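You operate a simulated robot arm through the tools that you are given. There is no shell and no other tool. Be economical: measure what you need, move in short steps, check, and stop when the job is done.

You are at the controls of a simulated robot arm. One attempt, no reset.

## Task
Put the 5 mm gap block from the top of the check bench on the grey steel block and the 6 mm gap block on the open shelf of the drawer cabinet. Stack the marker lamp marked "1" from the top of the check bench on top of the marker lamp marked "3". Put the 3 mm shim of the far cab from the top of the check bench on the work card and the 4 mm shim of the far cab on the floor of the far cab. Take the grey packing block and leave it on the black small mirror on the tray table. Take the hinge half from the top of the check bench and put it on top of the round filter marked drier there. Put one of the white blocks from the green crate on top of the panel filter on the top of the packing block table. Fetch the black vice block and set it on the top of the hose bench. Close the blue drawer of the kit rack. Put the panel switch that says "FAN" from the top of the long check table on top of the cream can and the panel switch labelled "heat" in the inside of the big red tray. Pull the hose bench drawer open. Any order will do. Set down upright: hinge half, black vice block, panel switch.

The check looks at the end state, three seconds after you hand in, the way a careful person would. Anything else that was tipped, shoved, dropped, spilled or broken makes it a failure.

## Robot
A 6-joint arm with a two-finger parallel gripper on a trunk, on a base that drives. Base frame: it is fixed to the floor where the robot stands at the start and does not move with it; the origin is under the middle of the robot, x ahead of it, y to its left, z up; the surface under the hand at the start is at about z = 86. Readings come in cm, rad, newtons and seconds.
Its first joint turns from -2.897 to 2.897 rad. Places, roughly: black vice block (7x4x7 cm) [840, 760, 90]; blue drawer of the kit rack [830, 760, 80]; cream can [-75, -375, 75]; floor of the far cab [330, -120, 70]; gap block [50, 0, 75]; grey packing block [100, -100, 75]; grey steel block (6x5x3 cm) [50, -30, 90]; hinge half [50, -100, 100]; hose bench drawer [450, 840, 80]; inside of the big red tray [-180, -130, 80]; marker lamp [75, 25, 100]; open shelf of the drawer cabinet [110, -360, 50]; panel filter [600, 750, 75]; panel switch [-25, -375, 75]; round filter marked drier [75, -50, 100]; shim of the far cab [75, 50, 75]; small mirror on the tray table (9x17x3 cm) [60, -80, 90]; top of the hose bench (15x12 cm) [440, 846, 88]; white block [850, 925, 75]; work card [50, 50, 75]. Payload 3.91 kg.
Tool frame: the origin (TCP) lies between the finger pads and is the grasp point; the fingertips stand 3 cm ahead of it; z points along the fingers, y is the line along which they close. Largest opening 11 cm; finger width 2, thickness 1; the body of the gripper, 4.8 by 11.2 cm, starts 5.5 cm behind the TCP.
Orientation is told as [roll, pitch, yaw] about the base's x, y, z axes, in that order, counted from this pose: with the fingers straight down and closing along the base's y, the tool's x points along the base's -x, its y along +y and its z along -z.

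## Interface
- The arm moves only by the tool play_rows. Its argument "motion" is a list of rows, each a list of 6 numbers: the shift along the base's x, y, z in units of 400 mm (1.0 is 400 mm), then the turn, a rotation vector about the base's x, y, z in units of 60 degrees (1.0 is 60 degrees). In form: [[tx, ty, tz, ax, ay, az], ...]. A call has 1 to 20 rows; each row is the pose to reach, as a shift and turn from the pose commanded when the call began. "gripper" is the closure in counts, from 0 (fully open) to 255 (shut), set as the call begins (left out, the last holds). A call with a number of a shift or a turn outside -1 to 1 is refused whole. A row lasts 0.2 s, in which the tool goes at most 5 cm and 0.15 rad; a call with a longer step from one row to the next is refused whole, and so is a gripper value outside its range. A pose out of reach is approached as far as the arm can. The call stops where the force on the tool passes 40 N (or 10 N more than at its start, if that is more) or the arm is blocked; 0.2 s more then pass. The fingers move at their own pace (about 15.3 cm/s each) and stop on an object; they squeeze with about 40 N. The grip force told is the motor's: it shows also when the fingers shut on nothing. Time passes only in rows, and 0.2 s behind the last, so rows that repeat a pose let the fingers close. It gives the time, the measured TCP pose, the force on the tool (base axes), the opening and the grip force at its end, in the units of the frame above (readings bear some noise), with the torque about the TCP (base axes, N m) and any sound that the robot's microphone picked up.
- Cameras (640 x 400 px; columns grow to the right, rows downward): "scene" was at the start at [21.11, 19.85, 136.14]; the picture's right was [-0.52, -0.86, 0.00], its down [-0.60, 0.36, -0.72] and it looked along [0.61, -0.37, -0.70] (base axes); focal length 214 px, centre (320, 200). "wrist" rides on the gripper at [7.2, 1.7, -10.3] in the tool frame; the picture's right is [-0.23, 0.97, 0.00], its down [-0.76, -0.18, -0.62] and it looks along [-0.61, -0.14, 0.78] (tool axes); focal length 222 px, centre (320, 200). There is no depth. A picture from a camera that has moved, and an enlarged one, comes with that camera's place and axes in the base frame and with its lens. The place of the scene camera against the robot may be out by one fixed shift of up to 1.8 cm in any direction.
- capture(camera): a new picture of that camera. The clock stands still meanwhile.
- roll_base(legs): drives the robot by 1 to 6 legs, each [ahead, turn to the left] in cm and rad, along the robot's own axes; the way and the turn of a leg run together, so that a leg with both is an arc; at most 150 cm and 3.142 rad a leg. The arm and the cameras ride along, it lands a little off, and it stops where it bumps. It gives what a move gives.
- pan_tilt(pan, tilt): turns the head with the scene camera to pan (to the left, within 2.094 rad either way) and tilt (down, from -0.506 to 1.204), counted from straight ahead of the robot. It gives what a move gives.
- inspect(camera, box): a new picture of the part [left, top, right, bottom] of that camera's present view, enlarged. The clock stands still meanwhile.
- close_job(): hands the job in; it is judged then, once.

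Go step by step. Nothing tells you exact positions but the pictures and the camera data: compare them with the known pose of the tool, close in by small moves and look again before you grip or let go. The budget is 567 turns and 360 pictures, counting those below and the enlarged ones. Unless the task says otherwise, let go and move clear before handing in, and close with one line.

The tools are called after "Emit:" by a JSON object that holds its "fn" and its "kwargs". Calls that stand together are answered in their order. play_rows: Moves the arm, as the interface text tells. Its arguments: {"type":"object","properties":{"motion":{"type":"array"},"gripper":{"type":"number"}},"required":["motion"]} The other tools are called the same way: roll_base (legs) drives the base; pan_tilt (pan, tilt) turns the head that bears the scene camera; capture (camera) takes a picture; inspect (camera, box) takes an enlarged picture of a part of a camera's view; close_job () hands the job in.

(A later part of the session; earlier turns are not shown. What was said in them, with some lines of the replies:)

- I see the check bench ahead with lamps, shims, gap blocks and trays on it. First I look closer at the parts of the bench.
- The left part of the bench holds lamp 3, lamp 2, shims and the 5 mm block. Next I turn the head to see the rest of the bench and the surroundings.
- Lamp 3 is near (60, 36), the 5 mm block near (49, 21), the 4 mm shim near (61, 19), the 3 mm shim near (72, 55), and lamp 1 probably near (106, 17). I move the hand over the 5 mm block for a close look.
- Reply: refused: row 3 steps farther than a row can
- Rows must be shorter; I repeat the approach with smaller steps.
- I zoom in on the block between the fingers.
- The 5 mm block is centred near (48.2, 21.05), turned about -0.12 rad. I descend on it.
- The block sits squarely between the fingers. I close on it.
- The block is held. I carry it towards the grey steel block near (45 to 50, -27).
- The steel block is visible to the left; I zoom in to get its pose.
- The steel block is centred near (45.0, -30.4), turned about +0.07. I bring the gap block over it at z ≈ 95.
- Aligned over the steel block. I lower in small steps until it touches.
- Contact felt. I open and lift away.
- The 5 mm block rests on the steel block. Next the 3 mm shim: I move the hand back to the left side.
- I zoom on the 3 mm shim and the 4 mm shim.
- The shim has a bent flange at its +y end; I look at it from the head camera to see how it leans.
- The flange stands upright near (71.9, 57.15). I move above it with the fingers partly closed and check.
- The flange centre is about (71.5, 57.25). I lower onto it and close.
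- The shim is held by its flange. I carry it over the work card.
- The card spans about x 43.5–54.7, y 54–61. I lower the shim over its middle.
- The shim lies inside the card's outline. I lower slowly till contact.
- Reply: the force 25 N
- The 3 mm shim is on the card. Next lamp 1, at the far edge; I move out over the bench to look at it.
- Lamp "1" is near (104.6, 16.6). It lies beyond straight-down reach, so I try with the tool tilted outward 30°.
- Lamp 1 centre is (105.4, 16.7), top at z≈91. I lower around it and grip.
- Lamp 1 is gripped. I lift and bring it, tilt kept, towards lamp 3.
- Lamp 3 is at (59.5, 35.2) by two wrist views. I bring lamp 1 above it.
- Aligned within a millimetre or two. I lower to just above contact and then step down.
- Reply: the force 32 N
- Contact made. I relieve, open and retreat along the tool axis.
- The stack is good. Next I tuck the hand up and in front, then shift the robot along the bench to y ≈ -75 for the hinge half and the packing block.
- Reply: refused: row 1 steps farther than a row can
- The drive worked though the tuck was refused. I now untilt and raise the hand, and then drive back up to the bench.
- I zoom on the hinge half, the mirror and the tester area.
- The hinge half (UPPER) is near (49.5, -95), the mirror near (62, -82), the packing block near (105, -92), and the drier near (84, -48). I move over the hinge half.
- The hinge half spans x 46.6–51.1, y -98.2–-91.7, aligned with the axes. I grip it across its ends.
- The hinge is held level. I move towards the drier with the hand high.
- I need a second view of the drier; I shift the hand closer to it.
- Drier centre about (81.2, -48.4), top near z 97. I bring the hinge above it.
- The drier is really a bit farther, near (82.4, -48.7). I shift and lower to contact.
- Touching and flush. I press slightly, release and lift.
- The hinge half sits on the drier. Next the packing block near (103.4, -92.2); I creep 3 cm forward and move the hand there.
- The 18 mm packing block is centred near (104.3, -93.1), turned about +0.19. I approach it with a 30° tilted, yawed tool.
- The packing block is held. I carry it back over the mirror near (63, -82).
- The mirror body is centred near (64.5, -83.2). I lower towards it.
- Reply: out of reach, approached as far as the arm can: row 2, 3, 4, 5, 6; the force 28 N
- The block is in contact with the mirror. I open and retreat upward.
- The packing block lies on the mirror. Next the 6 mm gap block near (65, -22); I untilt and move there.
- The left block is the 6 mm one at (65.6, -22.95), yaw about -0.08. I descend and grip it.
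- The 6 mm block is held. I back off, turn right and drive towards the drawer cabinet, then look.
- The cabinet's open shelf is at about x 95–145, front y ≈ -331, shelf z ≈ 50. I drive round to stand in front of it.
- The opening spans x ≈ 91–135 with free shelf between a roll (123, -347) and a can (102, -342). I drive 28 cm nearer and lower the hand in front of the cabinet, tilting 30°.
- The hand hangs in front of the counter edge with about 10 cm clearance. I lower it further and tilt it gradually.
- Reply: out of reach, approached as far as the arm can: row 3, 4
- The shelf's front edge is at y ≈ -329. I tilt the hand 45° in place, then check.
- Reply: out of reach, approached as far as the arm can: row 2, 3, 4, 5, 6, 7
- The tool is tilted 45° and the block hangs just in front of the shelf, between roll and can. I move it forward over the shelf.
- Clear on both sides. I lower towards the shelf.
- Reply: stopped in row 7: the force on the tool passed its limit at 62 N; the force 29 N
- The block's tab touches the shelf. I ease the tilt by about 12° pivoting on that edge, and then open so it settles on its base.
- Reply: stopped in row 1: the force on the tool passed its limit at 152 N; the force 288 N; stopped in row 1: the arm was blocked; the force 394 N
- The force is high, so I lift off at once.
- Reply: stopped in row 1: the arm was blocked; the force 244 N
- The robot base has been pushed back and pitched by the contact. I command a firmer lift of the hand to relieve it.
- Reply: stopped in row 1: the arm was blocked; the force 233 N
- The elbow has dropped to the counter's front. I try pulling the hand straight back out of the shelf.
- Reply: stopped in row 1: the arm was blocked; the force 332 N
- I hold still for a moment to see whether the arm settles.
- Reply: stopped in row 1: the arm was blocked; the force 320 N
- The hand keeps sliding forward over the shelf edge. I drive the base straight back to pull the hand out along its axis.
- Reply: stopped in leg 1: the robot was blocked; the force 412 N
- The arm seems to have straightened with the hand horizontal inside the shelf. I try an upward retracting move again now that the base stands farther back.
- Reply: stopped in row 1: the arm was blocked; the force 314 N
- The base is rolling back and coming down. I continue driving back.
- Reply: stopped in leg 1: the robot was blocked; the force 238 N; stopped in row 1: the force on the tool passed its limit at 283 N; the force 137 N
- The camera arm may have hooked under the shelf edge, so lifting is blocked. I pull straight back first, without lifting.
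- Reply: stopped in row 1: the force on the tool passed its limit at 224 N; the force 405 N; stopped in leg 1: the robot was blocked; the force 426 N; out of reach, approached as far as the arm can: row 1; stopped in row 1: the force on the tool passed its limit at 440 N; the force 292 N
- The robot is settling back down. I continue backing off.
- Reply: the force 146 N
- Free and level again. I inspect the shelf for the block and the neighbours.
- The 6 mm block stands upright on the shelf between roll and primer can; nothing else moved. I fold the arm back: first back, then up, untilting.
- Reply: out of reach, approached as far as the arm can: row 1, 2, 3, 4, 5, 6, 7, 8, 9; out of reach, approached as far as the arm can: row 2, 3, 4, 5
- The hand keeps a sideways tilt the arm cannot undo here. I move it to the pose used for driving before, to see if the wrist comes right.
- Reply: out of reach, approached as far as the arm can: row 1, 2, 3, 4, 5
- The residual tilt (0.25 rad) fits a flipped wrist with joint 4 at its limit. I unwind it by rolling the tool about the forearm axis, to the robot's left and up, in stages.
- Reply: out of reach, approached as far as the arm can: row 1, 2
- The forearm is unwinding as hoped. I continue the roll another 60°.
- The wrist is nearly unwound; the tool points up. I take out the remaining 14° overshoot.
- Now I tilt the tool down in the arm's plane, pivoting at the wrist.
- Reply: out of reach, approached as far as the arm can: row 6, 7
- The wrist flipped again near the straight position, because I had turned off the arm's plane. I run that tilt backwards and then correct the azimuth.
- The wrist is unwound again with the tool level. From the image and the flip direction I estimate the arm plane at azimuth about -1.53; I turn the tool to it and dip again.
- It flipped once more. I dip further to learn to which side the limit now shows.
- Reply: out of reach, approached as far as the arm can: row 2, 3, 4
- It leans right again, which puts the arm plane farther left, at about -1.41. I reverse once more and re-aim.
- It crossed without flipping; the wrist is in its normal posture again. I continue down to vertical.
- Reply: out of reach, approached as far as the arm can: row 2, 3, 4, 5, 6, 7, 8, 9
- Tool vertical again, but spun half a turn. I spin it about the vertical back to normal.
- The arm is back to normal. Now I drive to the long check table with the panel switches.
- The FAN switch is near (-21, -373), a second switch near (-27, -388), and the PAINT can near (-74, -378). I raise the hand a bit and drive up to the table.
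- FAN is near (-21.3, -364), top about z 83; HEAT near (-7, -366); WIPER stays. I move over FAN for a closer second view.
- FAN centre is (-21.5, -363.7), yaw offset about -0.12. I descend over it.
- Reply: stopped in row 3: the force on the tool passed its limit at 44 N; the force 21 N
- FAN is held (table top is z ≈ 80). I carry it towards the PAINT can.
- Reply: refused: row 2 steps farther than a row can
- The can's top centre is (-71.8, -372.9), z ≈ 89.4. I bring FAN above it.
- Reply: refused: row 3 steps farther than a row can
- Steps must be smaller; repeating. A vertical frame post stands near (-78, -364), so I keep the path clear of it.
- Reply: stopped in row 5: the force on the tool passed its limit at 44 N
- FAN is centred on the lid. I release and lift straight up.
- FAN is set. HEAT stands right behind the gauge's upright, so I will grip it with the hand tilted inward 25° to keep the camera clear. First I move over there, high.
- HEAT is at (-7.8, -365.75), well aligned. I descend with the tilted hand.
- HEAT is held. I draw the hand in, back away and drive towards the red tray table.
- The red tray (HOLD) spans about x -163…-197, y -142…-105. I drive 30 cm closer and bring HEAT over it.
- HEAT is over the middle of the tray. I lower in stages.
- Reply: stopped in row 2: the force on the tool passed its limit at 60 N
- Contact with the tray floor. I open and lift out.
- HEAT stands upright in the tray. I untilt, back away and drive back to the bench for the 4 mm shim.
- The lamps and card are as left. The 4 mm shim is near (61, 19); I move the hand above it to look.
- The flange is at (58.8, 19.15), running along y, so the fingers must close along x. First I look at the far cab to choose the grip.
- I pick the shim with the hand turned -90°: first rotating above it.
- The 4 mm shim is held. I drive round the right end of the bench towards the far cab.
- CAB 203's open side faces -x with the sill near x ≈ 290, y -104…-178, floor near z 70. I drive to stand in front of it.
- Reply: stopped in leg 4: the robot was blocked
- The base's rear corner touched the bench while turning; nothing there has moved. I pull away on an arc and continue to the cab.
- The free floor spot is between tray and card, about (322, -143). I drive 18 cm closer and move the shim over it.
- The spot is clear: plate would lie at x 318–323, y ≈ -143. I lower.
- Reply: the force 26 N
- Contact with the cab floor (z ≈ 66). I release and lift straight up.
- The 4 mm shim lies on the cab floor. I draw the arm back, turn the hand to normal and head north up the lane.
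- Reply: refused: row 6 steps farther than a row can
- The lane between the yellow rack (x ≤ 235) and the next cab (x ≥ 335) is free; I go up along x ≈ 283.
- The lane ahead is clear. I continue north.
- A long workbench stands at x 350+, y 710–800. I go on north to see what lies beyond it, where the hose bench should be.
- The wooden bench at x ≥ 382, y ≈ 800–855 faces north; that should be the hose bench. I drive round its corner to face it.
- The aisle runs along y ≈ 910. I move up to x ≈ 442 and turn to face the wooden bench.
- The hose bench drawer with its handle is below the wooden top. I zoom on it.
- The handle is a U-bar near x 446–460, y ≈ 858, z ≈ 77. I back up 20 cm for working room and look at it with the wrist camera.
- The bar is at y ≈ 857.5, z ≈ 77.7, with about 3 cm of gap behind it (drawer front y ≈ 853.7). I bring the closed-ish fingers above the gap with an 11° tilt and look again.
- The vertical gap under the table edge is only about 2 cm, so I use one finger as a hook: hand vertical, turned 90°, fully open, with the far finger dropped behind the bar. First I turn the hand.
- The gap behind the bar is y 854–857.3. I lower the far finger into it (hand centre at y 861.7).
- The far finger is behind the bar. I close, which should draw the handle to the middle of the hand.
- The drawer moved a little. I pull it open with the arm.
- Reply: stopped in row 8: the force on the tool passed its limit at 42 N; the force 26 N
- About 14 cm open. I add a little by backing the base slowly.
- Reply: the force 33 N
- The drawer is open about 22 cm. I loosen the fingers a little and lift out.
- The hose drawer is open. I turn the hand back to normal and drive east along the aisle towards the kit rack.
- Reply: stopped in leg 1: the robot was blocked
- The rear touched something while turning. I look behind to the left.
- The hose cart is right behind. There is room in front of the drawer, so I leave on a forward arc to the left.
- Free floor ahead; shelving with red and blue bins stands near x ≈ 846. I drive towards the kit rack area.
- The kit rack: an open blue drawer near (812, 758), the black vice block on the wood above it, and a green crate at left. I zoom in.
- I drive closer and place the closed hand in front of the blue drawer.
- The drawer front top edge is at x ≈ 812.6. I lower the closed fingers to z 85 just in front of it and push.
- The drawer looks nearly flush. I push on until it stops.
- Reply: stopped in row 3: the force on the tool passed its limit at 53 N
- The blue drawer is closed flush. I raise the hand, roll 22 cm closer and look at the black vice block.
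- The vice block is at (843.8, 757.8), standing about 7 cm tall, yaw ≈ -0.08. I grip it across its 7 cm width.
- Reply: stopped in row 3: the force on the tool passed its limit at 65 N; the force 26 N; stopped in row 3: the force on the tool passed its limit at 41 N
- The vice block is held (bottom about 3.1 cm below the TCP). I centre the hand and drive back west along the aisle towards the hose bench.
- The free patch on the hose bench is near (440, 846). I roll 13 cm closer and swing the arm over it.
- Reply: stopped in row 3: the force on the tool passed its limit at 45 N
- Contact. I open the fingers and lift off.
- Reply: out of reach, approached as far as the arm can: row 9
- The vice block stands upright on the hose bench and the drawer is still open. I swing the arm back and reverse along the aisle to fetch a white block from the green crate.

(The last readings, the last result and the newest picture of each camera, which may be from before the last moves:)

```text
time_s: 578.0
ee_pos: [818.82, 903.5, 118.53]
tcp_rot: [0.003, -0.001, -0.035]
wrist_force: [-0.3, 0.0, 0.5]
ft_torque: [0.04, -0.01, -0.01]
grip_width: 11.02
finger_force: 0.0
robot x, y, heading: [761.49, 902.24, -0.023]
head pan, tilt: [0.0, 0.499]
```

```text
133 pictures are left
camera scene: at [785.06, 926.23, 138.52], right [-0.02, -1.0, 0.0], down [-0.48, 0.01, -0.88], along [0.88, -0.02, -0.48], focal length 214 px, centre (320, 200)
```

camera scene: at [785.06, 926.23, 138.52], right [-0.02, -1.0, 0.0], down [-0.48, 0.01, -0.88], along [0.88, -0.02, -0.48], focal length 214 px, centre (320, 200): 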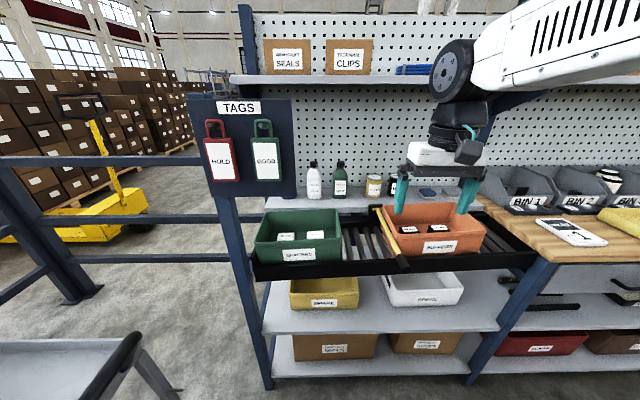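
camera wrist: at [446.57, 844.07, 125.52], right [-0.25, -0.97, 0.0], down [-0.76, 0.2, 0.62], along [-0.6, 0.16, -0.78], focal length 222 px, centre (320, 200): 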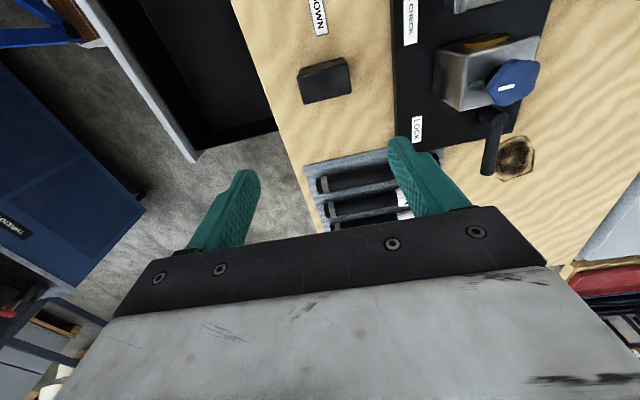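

White spacer blocks lie in the green crate near (859, 926–935). A TAGS board hangs over its left front, so I shift the robot to the right (y ≈ 868) to reach in clear of it.

Emit:
{"fn": "roll_base", "kwargs": {"legs": [[0, -0.84], [44, 0], [0, 0.865]]}}

Emit:
{"fn": "pan_tilt", "kwargs": {"pan": 0.4, "tilt": 0.6}}

Emit:
{"fn": "capture", "kwargs": {"camera": "scene"}}

```text
time_s: 583.6
ee_pos: [833.68, 830.95, 118.62]
tcp_rot: [0.003, -0.004, -0.753]
wrist_force: [1.0, -0.8, 0.5]
ft_torque: [-0.02, 0.0, 0.02]
grip_width: 11.0
finger_force: 0.0
robot x, y, heading: [789.29, 867.32, -0.766]
head pan, tilt: [0.0, 0.499]
stopped in leg 3: the robot was blocked; the commanded pose is now the measured one
```

```text
time_s: 584.5
ee_pos: [833.72, 830.94, 118.62]
tcp_rot: [0.003, -0.003, -0.751]
wrist_force: [0.2, 0.4, 0.2]
ft_torque: [-0.02, 0.01, 0.0]
grip_width: 10.98
finger_force: 0.0
robot x, y, heading: [789.24, 867.5, -0.767]
head pan, tilt: [0.4, 0.6]
```

```text
132 pictures are left
camera scene: at [824.44, 873.34, 137.61], right [-0.36, -0.93, 0.0], down [-0.53, 0.2, -0.83], along [0.77, -0.29, -0.56], focal length 214 px, centre (320, 200)
```

scene: 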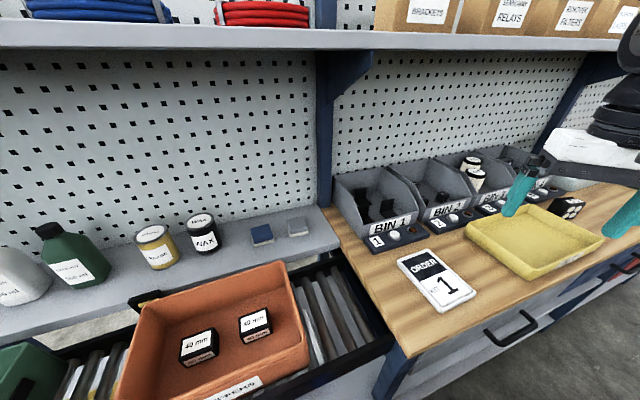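

The front corner met the rack. I back 14 cm and then turn.

Emit:
{"fn": "roll_base", "kwargs": {"legs": [[-15, 0], [0, 0.77]]}}

Emit:
{"fn": "capture", "kwargs": {"camera": "scene"}}

```text
time_s: 587.9
ee_pos: [836.19, 882.14, 118.52]
tcp_rot: [0.001, -0.003, 0.016]
wrist_force: [0.3, -0.4, 0.3]
ft_torque: [-0.01, -0.03, 0.03]
grip_width: 11.03
finger_force: 0.0
robot x, y, heading: [778.76, 877.89, 0.004]
head pan, tilt: [0.4, 0.6]
```

```text
131 pictures are left
camera scene: at [800.89, 905.78, 137.61], right [0.4, -0.92, 0.0], down [-0.52, -0.22, -0.83], along [0.76, 0.33, -0.56], focal length 214 px, centre (320, 200)
```

scene: 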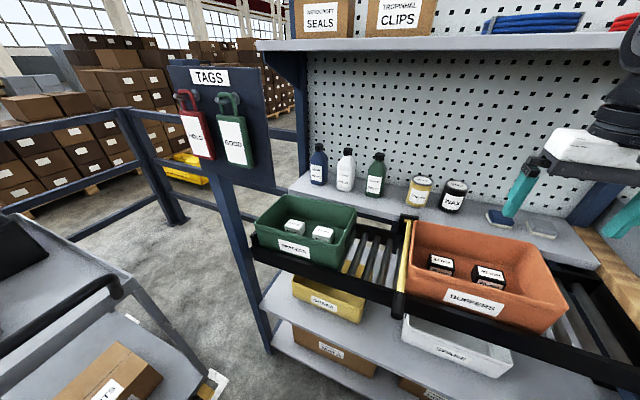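

I move the hand over the crate from the right side and look.

Emit:
{"fn": "play_rows", "kwargs": {"motion": [[0.05, 0.1, 0, 0, 0, 0], [0.1, 0.2, 0, 0, 0, 0], [0.16, 0.3, 0, 0, 0, 0], [0.22, 0.4, 0, 0, 0, 0], [0.28, 0.5, 0, 0, 0, 0], [0.34, 0.6, 0, 0, 0, 0], [0.4, 0.7, 0, 0, 0, 0], [0.45, 0.8, -0.02, 0, 0, 0], [0.47, 0.9, -0.06, 0, 0, 0], [0.47, 1.0, -0.1, 0, 0, 0]]}}

Emit:
{"fn": "capture", "kwargs": {"camera": "wrist"}}

Emit:
{"fn": "capture", "kwargs": {"camera": "scene"}}

```text
time_s: 590.1
ee_pos: [855.07, 922.12, 114.68]
tcp_rot: [0.003, -0.002, 0.015]
wrist_force: [-0.2, -0.7, 0.9]
ft_torque: [0.0, 0.0, -0.02]
grip_width: 11.02
finger_force: 0.1
robot x, y, heading: [778.67, 878.04, 0.006]
head pan, tilt: [0.4, 0.6]
```

```text
130 pictures are left
camera wrist: at [847.72, 923.65, 124.92], right [0.21, 0.98, 0.0], down [0.76, -0.17, 0.63], along [0.61, -0.13, -0.78], focal length 222 px, centre (320, 200)
```

wrist: 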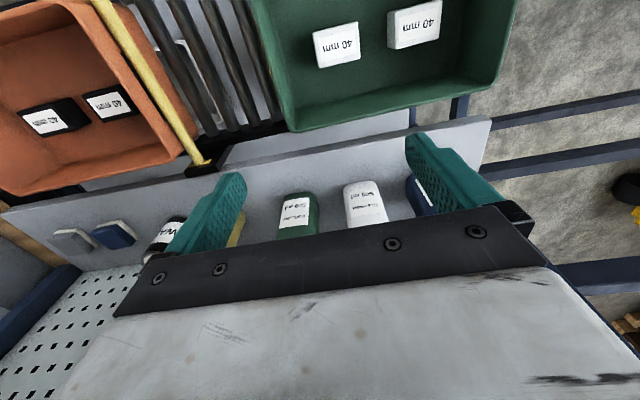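

```text
129 pictures are left
camera scene: at [800.88, 905.74, 137.62], right [0.39, -0.92, 0.0], down [-0.52, -0.22, -0.83], along [0.76, 0.33, -0.56], focal length 214 px, centre (320, 200)
```

scene: 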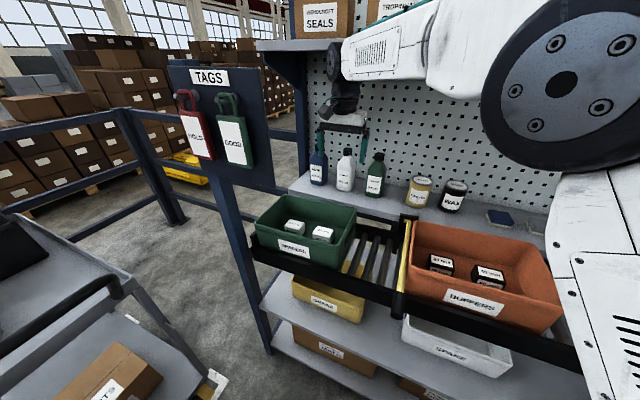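

Emit:
{"fn": "inspect", "kwargs": {"camera": "wrist", "box": [240, 0, 540, 140]}}

Emit:
{"fn": "inspect", "kwargs": {"camera": "scene", "box": [240, 180, 370, 280]}}

```text
2.13 times, centred on (390, 70) of wrist
camera zoom: at [847.72, 923.65, 124.92], right [0.21, 0.98, 0.0], down [0.76, -0.17, 0.63], along [0.61, -0.13, -0.78], focal length 474 px, centre (171, 477)
```

zoom: 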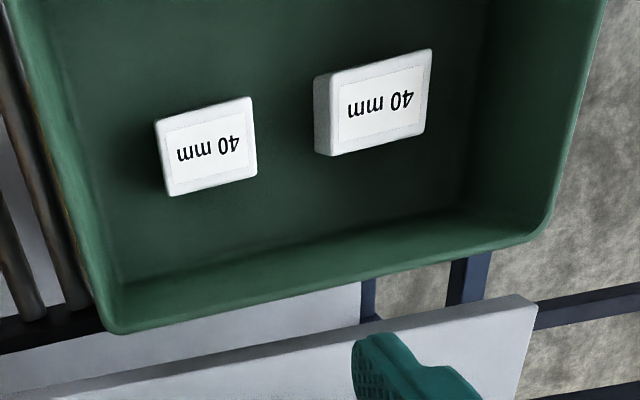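

```text
4.00 times, centred on (305, 230) of scene
camera zoom: at [800.88, 905.74, 137.62], right [0.39, -0.92, 0.0], down [-0.52, -0.22, -0.83], along [0.76, 0.33, -0.56], focal length 858 px, centre (380, 80)
```

zoom: 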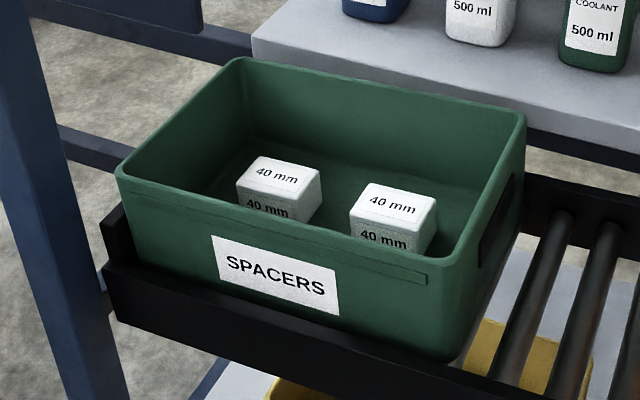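

The nearer white block spans x 848.75–852.9, y 922.6–928.4, top z ≈ 88. I position over it with 7.5 cm opening and check.

Emit:
{"fn": "play_rows", "kwargs": {"motion": [[-0.05, 0.04, -0.06, 0, 0, 0], [-0.107, 0.087, -0.14, 0, 0, -0.01], [-0.107, 0.087, -0.24, 0, 0, -0.014], [-0.107, 0.087, -0.34, 0, 0, -0.014], [-0.107, 0.087, -0.42, 0, 0, -0.014], [-0.107, 0.087, -0.42, 0, 0, -0.014]], "gripper": 81}}

Emit:
{"fn": "capture", "kwargs": {"camera": "wrist"}}

```text
time_s: 591.5
ee_pos: [850.73, 925.87, 97.94]
tcp_rot: [0.001, -0.002, 0.002]
wrist_force: [0.1, 0.0, -0.4]
ft_torque: [-0.04, 0.04, -0.04]
grip_width: 7.48
finger_force: 0.1
robot x, y, heading: [779.01, 877.19, 0.008]
head pan, tilt: [0.4, 0.6]
```

```text
126 pictures are left
camera wrist: at [843.39, 927.51, 108.13], right [0.23, 0.97, 0.0], down [0.76, -0.18, 0.62], along [0.61, -0.14, -0.78], focal length 222 px, centre (320, 200)
```

wrist: 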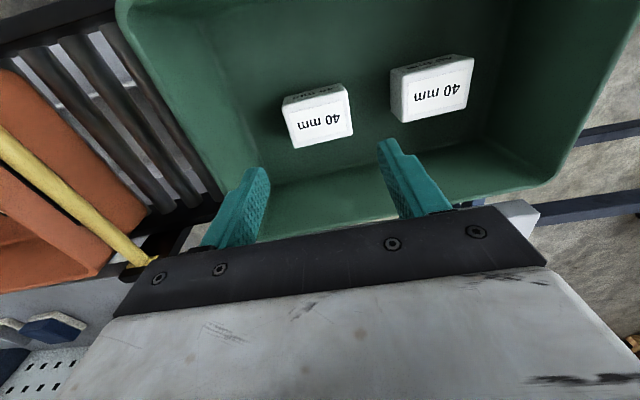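

Emit:
{"fn": "play_rows", "kwargs": {"motion": [[-0.005, -0.002, -0.08, 0, 0, 0], [-0.01, -0.003, -0.16, 0, 0, 0], [-0.01, -0.003, -0.21, 0, 0, 0], [-0.01, -0.003, -0.235, 0, 0, 0], [-0.01, -0.003, -0.235, 0, 0, 0]]}}

Emit:
{"fn": "capture", "kwargs": {"camera": "wrist"}}

```text
time_s: 592.7
ee_pos: [850.44, 925.69, 88.35]
tcp_rot: [0.002, -0.006, 0.001]
wrist_force: [0.2, -0.3, -0.2]
ft_torque: [0.01, 0.01, 0.03]
grip_width: 7.47
finger_force: 0.1
robot x, y, heading: [779.1, 877.96, 0.007]
head pan, tilt: [0.4, 0.6]
```

```text
125 pictures are left
camera wrist: at [843.03, 927.3, 98.69], right [0.23, 0.97, 0.0], down [0.76, -0.18, 0.62], along [0.61, -0.14, -0.78], focal length 222 px, centre (320, 200)
```

wrist: 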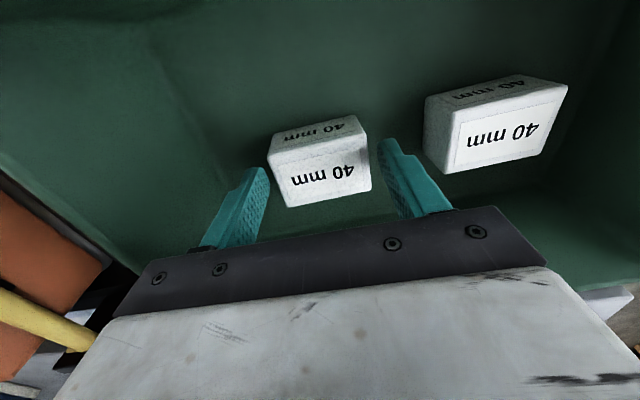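

Emit:
{"fn": "play_rows", "kwargs": {"motion": [[0, 0, 0, 0, 0, 0], [0, 0, 0, 0, 0, 0], [0, 0, 0, 0, 0, 0]], "gripper": 255}}

Emit:
{"fn": "play_rows", "kwargs": {"motion": [[0, 0, 0.06, 0, 0, 0], [0, 0, 0.15, 0, 0, 0], [0, 0, 0.25, 0, 0, 0], [0, 0, 0.35, 0, 0, 0], [0, 0, 0.46, 0, 0, 0], [0, -0.02, 0.57, 0, 0, 0], [-0.02, -0.12, 0.62, 0, 0, 0], [-0.05, -0.22, 0.66, 0, 0, 0], [-0.1, -0.33, 0.7, 0, 0, 0], [-0.16, -0.43, 0.72, 0, 0, 0]]}}

Emit:
{"fn": "capture", "kwargs": {"camera": "wrist"}}

```text
time_s: 593.5
ee_pos: [850.31, 925.74, 88.45]
tcp_rot: [0.004, -0.003, 0.001]
wrist_force: [0.0, 0.1, -0.4]
ft_torque: [-0.01, 0.02, 0.02]
grip_width: 6.43
finger_force: 40.2
robot x, y, heading: [778.8, 878.08, 0.01]
head pan, tilt: [0.4, 0.6]
```

```text
refused: row 9 steps farther than a row can; nothing moved
```

```text
124 pictures are left
camera wrist: at [843.03, 927.3, 98.71], right [0.23, 0.97, 0.0], down [0.76, -0.18, 0.62], along [0.61, -0.14, -0.78], focal length 222 px, centre (320, 200)
```

wrist: 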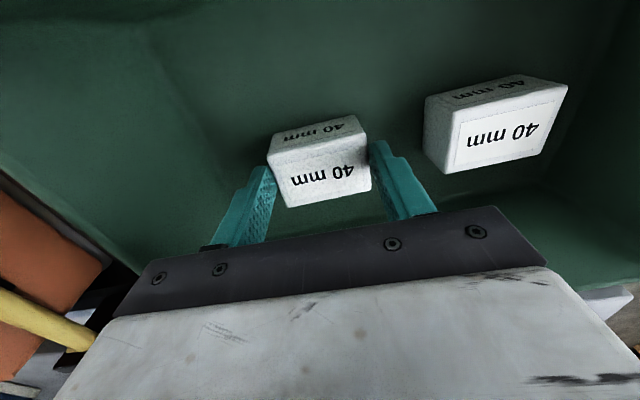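

Emit:
{"fn": "play_rows", "kwargs": {"motion": [[0, 0, 0.06, 0, 0, 0], [0, 0, 0.15, 0, 0, 0], [0, 0, 0.25, 0, 0, 0], [0, 0, 0.35, 0, 0, 0], [0, 0, 0.46, 0, 0, 0], [0, -0.02, 0.57, 0, 0, 0], [-0.02, -0.1, 0.62, 0, 0, 0], [-0.05, -0.2, 0.66, 0, 0, 0], [-0.1, -0.3, 0.69, 0, 0, 0], [-0.16, -0.4, 0.7, 0, 0, 0], [-0.22, -0.5, 0.7, 0, 0, 0], [-0.28, -0.6, 0.7, 0, 0, 0], [-0.33, -0.7, 0.7, 0, 0, 0], [-0.35, -0.8, 0.7, 0, 0, 0], [-0.35, -0.9, 0.7, 0, 0, 0], [-0.35, -1.0, 0.7, 0, 0, 0]]}}

Emit:
{"fn": "inspect", "kwargs": {"camera": "scene", "box": [240, 180, 440, 300]}}

```text
time_s: 596.9
ee_pos: [836.36, 885.73, 116.11]
tcp_rot: [0.0, -0.003, 0.003]
wrist_force: [0.3, 0.3, -1.1]
ft_torque: [-0.01, -0.01, -0.01]
grip_width: 6.47
finger_force: 39.7
robot x, y, heading: [778.91, 877.92, 0.002]
head pan, tilt: [0.4, 0.6]
```

```text
3.20 times, centred on (340, 240) of scene
camera zoom: at [800.89, 905.8, 137.6], right [0.4, -0.92, 0.0], down [-0.52, -0.22, -0.82], along [0.76, 0.33, -0.57], focal length 686 px, centre (256, 72)
```

zoom: 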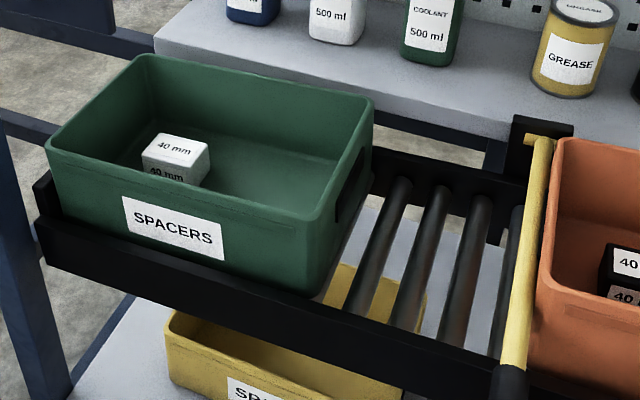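

One white block is in hand; the other stays. I back off and turn round to find the packing block table near (600, 750).

Emit:
{"fn": "roll_base", "kwargs": {"legs": [[-45, 0], [0, -1.571], [60, 0], [0, -1.571]]}}

Emit:
{"fn": "pan_tilt", "kwargs": {"pan": 0.2, "tilt": 0.3}}

Emit:
{"fn": "capture", "kwargs": {"camera": "scene"}}

```text
time_s: 610.1
ee_pos: [678.75, 808.26, 116.1]
tcp_rot: [0.001, -0.004, -3.11]
wrist_force: [0.1, -0.5, -0.5]
ft_torque: [0.01, -0.01, 0.01]
grip_width: 6.41
finger_force: 40.0
robot x, y, heading: [736.18, 817.97, -3.103]
head pan, tilt: [0.4, 0.6]
```

```text
time_s: 610.9
ee_pos: [678.71, 808.15, 116.12]
tcp_rot: [0.002, -0.004, -3.109]
wrist_force: [-0.1, 0.3, -1.3]
ft_torque: [-0.06, -0.02, -0.01]
grip_width: 6.41
finger_force: 39.8
robot x, y, heading: [736.23, 818.09, -3.102]
head pan, tilt: [0.201, 0.3]
```

```text
122 pictures are left
camera scene: at [715.89, 792.56, 140.35], right [-0.24, 0.97, 0.0], down [0.29, 0.07, -0.95], along [-0.93, -0.23, -0.3], focal length 214 px, centre (320, 200)
```

scene: 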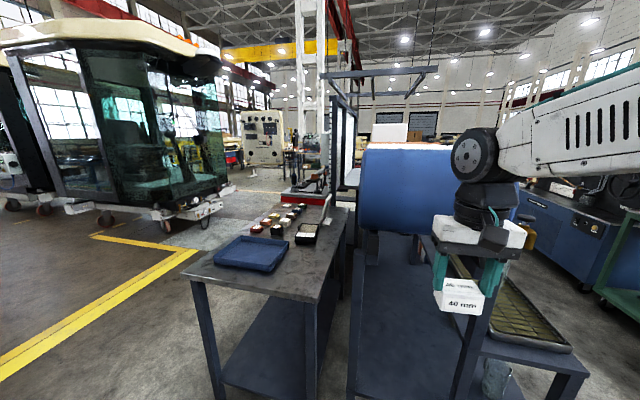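

Emit:
{"fn": "inspect", "kwargs": {"camera": "scene", "box": [170, 170, 370, 310]}}

```text
2.86 times, centred on (270, 240) of scene
camera zoom: at [715.89, 792.56, 140.35], right [-0.24, 0.97, 0.0], down [0.29, 0.07, -0.95], along [-0.93, -0.23, -0.3], focal length 613 px, centre (463, 86)
```

zoom: 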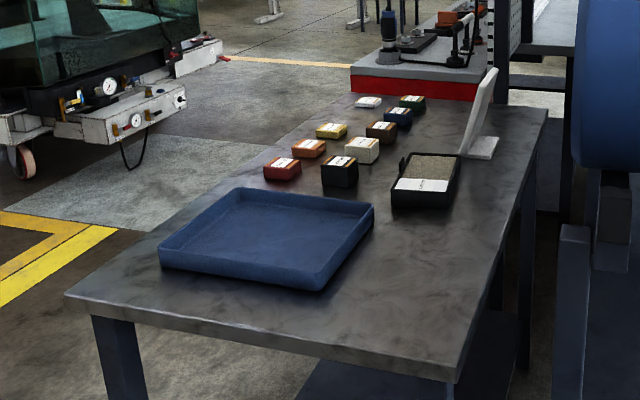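

The panel filter (black frame, pleated) is near (617, 761) on the packing block table. I drive to face it.

Emit:
{"fn": "roll_base", "kwargs": {"legs": [[0, 0.935], [60, 0], [0, -0.955]]}}

Emit:
{"fn": "pan_tilt", "kwargs": {"pan": 0.1, "tilt": 0.6}}

Emit:
{"fn": "capture", "kwargs": {"camera": "scene"}}

Emit:
{"fn": "capture", "kwargs": {"camera": "wrist"}}

```text
time_s: 619.1
ee_pos: [644.46, 760.65, 116.22]
tcp_rot: [0.001, -0.002, -3.129]
wrist_force: [0.1, -1.2, -0.9]
ft_torque: [0.02, 0.02, -0.01]
grip_width: 6.44
finger_force: 39.6
robot x, y, heading: [701.92, 769.37, -3.13]
head pan, tilt: [0.201, 0.3]
```

```text
time_s: 619.9
ee_pos: [644.44, 760.68, 116.09]
tcp_rot: [0.001, -0.004, -3.129]
wrist_force: [-0.7, 0.0, -1.0]
ft_torque: [0.02, 0.04, -0.03]
grip_width: 6.44
finger_force: 40.0
robot x, y, heading: [702.03, 769.38, -3.124]
head pan, tilt: [0.099, 0.6]
```

```text
120 pictures are left
camera scene: at [681.56, 745.19, 137.61], right [-0.11, 0.99, 0.0], down [0.56, 0.06, -0.83], along [-0.82, -0.09, -0.56], focal length 214 px, centre (320, 200)
```

scene: 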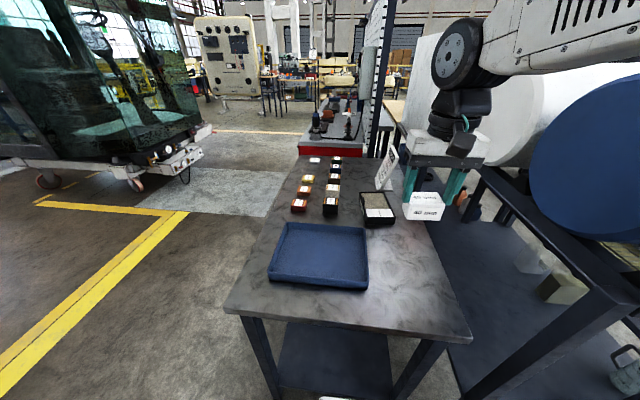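

```text
119 pictures are left
camera wrist: at [651.71, 759.03, 126.39], right [-0.22, -0.98, 0.0], down [-0.76, 0.17, 0.62], along [-0.61, 0.13, -0.78], focal length 222 px, centre (320, 200)
```

wrist: 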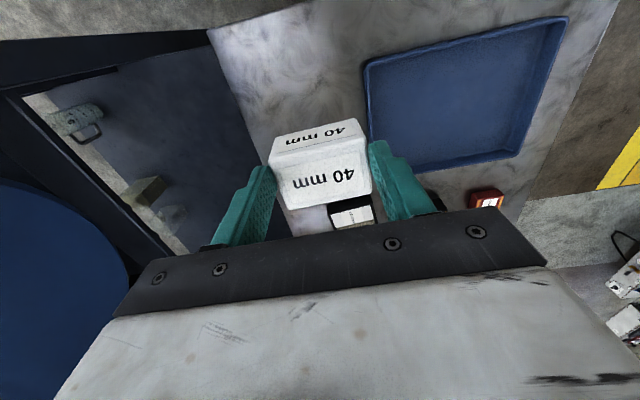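

Emit:
{"fn": "play_rows", "kwargs": {"motion": [[-0.1, -0.01, -0.02, 0, 0, 0], [-0.2, -0.02, -0.04, 0, 0, 0], [-0.3, -0.03, -0.08, 0, 0, 0], [-0.4, -0.04, -0.12, 0, 0, 0], [-0.48, -0.05, -0.16, 0, 0, 0], [-0.48, -0.05, -0.16, 0, 0, 0]]}}

Emit:
{"fn": "capture", "kwargs": {"camera": "wrist"}}

Emit:
{"fn": "inspect", "kwargs": {"camera": "scene", "box": [280, 140, 440, 260]}}

```text
time_s: 621.3
ee_pos: [625.26, 758.75, 109.71]
tcp_rot: [0.001, -0.004, -3.13]
wrist_force: [0.6, -0.1, -0.8]
ft_torque: [0.0, -0.04, 0.0]
grip_width: 6.43
finger_force: 40.3
robot x, y, heading: [702.09, 768.96, -3.131]
head pan, tilt: [0.099, 0.6]
```

```text
118 pictures are left
camera wrist: at [632.5, 757.12, 119.93], right [-0.22, -0.98, 0.0], down [-0.76, 0.17, 0.62], along [-0.61, 0.13, -0.78], focal length 222 px, centre (320, 200)
```

wrist: 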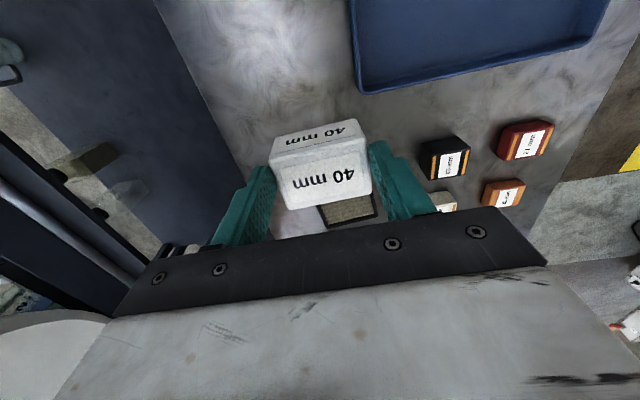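

```text
3.33 times, centred on (360, 200) of scene
camera zoom: at [681.57, 745.2, 137.61], right [-0.11, 0.99, 0.0], down [0.56, 0.06, -0.83], along [-0.82, -0.09, -0.56], focal length 715 px, centre (187, 200)
```

zoom: 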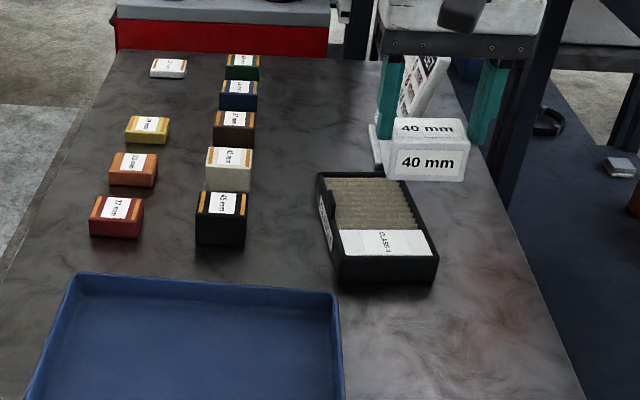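

Emit:
{"fn": "play_rows", "kwargs": {"motion": [[-0.1, -0.003, -0.05, 0, 0, 0], [-0.2, -0.006, -0.1, 0, 0, 0], [-0.299, -0.011, -0.14, 0, 0, 0], [-0.299, -0.011, -0.22, 0, 0, 0], [-0.299, -0.011, -0.22, 0, 0, 0]]}}

Emit:
{"fn": "capture", "kwargs": {"camera": "wrist"}}

Emit:
{"fn": "inspect", "kwargs": {"camera": "scene", "box": [280, 140, 440, 260]}}

```text
time_s: 622.5
ee_pos: [613.42, 758.39, 100.69]
tcp_rot: [0.002, -0.004, -3.131]
wrist_force: [0.0, 1.2, -1.3]
ft_torque: [0.0, -0.03, 0.01]
grip_width: 6.42
finger_force: 39.9
robot x, y, heading: [701.85, 769.36, -3.121]
head pan, tilt: [0.099, 0.6]
```

```text
116 pictures are left
camera wrist: at [620.61, 756.71, 111.07], right [-0.22, -0.98, 0.0], down [-0.76, 0.17, 0.62], along [-0.61, 0.13, -0.78], focal length 222 px, centre (320, 200)
```

wrist: 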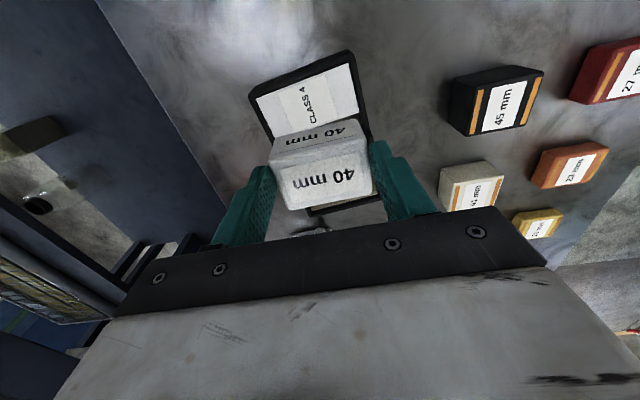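

```text
3.33 times, centred on (360, 200) of scene
camera zoom: at [681.56, 745.2, 137.61], right [-0.11, 0.99, 0.0], down [0.56, 0.06, -0.82], along [-0.82, -0.09, -0.57], focal length 715 px, centre (187, 200)
```

zoom: 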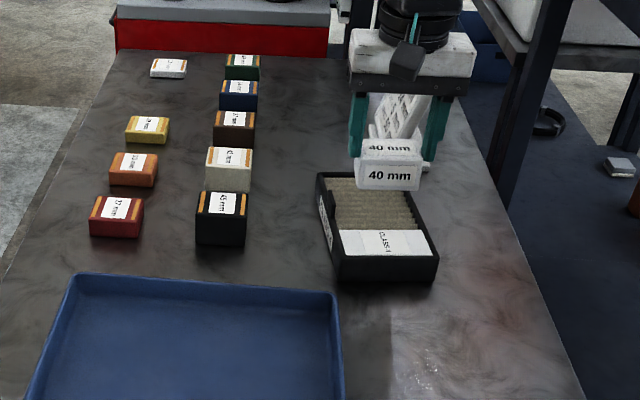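

The filter spans x 603–618, y 753.5–763. I shift 2.3 cm and lower to contact.

Emit:
{"fn": "play_rows", "kwargs": {"motion": [[-0.058, -0.004, -0.05, 0, 0, 0.02], [-0.058, -0.004, -0.1, 0, 0, 0.02], [-0.058, -0.004, -0.12, 0, 0, 0.02], [-0.058, -0.004, -0.12, 0, 0, 0.02]]}}

Emit:
{"fn": "inspect", "kwargs": {"camera": "scene", "box": [280, 140, 440, 260]}}

Emit:
{"fn": "play_rows", "kwargs": {"motion": [[0, 0, -0.012, 0, 0, 0], [0, 0, -0.022, 0, 0, 0], [0, 0, -0.032, 0, 0, 0], [0, 0, -0.042, 0, 0, 0], [0, 0, -0.052, 0, 0, 0], [0, 0, -0.062, 0, 0, 0]]}}

```text
time_s: 623.5
ee_pos: [610.91, 758.12, 96.06]
tcp_rot: [0.002, -0.003, -3.11]
wrist_force: [0.1, 1.0, -1.7]
ft_torque: [0.01, 0.0, -0.04]
grip_width: 6.4
finger_force: 40.1
robot x, y, heading: [701.9, 769.39, -3.129]
head pan, tilt: [0.099, 0.6]
```

```text
3.33 times, centred on (360, 200) of scene
camera zoom: at [681.56, 745.19, 137.61], right [-0.11, 0.99, 0.0], down [0.56, 0.06, -0.82], along [-0.82, -0.09, -0.57], focal length 715 px, centre (187, 200)
```

zoom: 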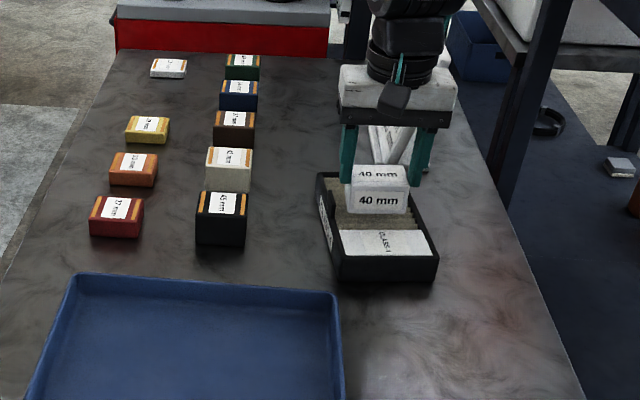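

```text
time_s: 624.9
ee_pos: [610.9, 758.13, 93.85]
tcp_rot: [0.002, -0.004, -3.111]
wrist_force: [1.7, 5.3, 15.3]
ft_torque: [-0.23, -0.08, 0.02]
grip_width: 6.44
finger_force: 40.3
robot x, y, heading: [702.32, 769.11, -3.119]
head pan, tilt: [0.099, 0.6]
```

Contact on the filter. I release and lift.

Emit:
{"fn": "play_rows", "kwargs": {"motion": [[0, 0, 0.003, 0, 0, 0], [0, 0, 0.003, 0, 0, 0], [0, 0, 0.003, 0, 0, 0], [0, 0, 0.06, 0, 0, 0], [0, 0, 0.16, 0, 0, 0], [0, 0, 0.27, 0, 0, 0], [0.05, 0, 0.38, 0, 0, 0], [0.12, 0, 0.46, 0, 0, 0], [0.22, 0, 0.5, 0, 0, 0]], "gripper": 60}}

Emit:
{"fn": "inspect", "kwargs": {"camera": "scene", "box": [280, 140, 440, 260]}}

Emit:
{"fn": "capture", "kwargs": {"camera": "wrist"}}

```text
time_s: 626.9
ee_pos: [619.68, 757.95, 113.52]
tcp_rot: [0.001, -0.002, -3.111]
wrist_force: [-0.4, 0.0, -1.6]
ft_torque: [0.0, -0.02, 0.02]
grip_width: 8.41
finger_force: 0.0
robot x, y, heading: [701.89, 769.1, -3.128]
head pan, tilt: [0.099, 0.6]
```

```text
3.33 times, centred on (360, 200) of scene
camera zoom: at [681.49, 745.19, 137.6], right [-0.11, 0.99, 0.0], down [0.56, 0.06, -0.82], along [-0.82, -0.09, -0.57], focal length 715 px, centre (187, 200)
```

zoom: 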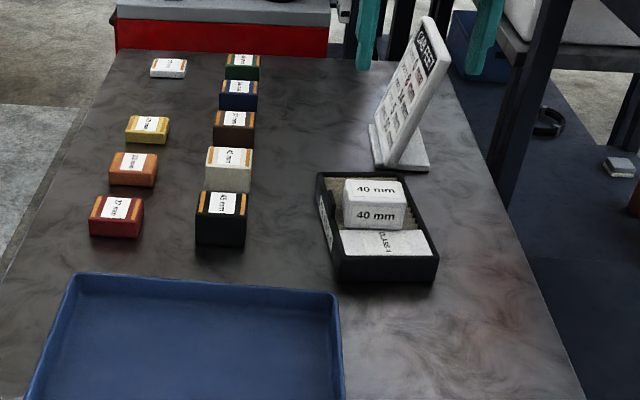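

```text
112 pictures are left
camera wrist: at [626.96, 756.44, 123.77], right [-0.2, -0.98, 0.0], down [-0.77, 0.15, 0.62], along [-0.61, 0.12, -0.78], focal length 222 px, centre (320, 200)
```

wrist: 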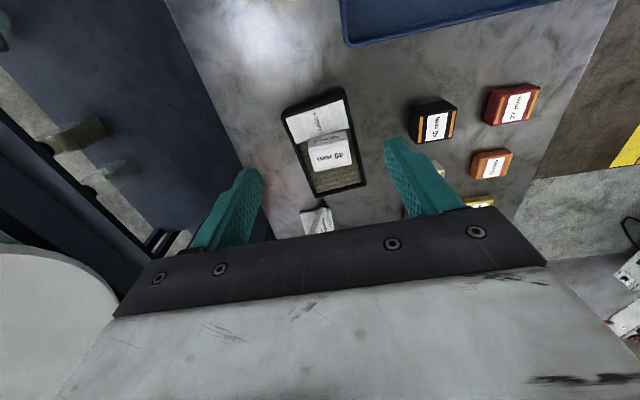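

All of the items are placed, the blue drawer is shut, the hose bench drawer is open, and the hand is clear; I hand the job in.

Emit:
{"fn": "close_job", "kwargs": {}}

```text
The job is handed in.
```

I did every item in the task and handed the job in with the hand clear; the check's result hasn't come back. The arm jammed at the drawer cabinet while setting down the 6 mm gap block. That block and its neighbours looked undisturbed when I checked afterwards.
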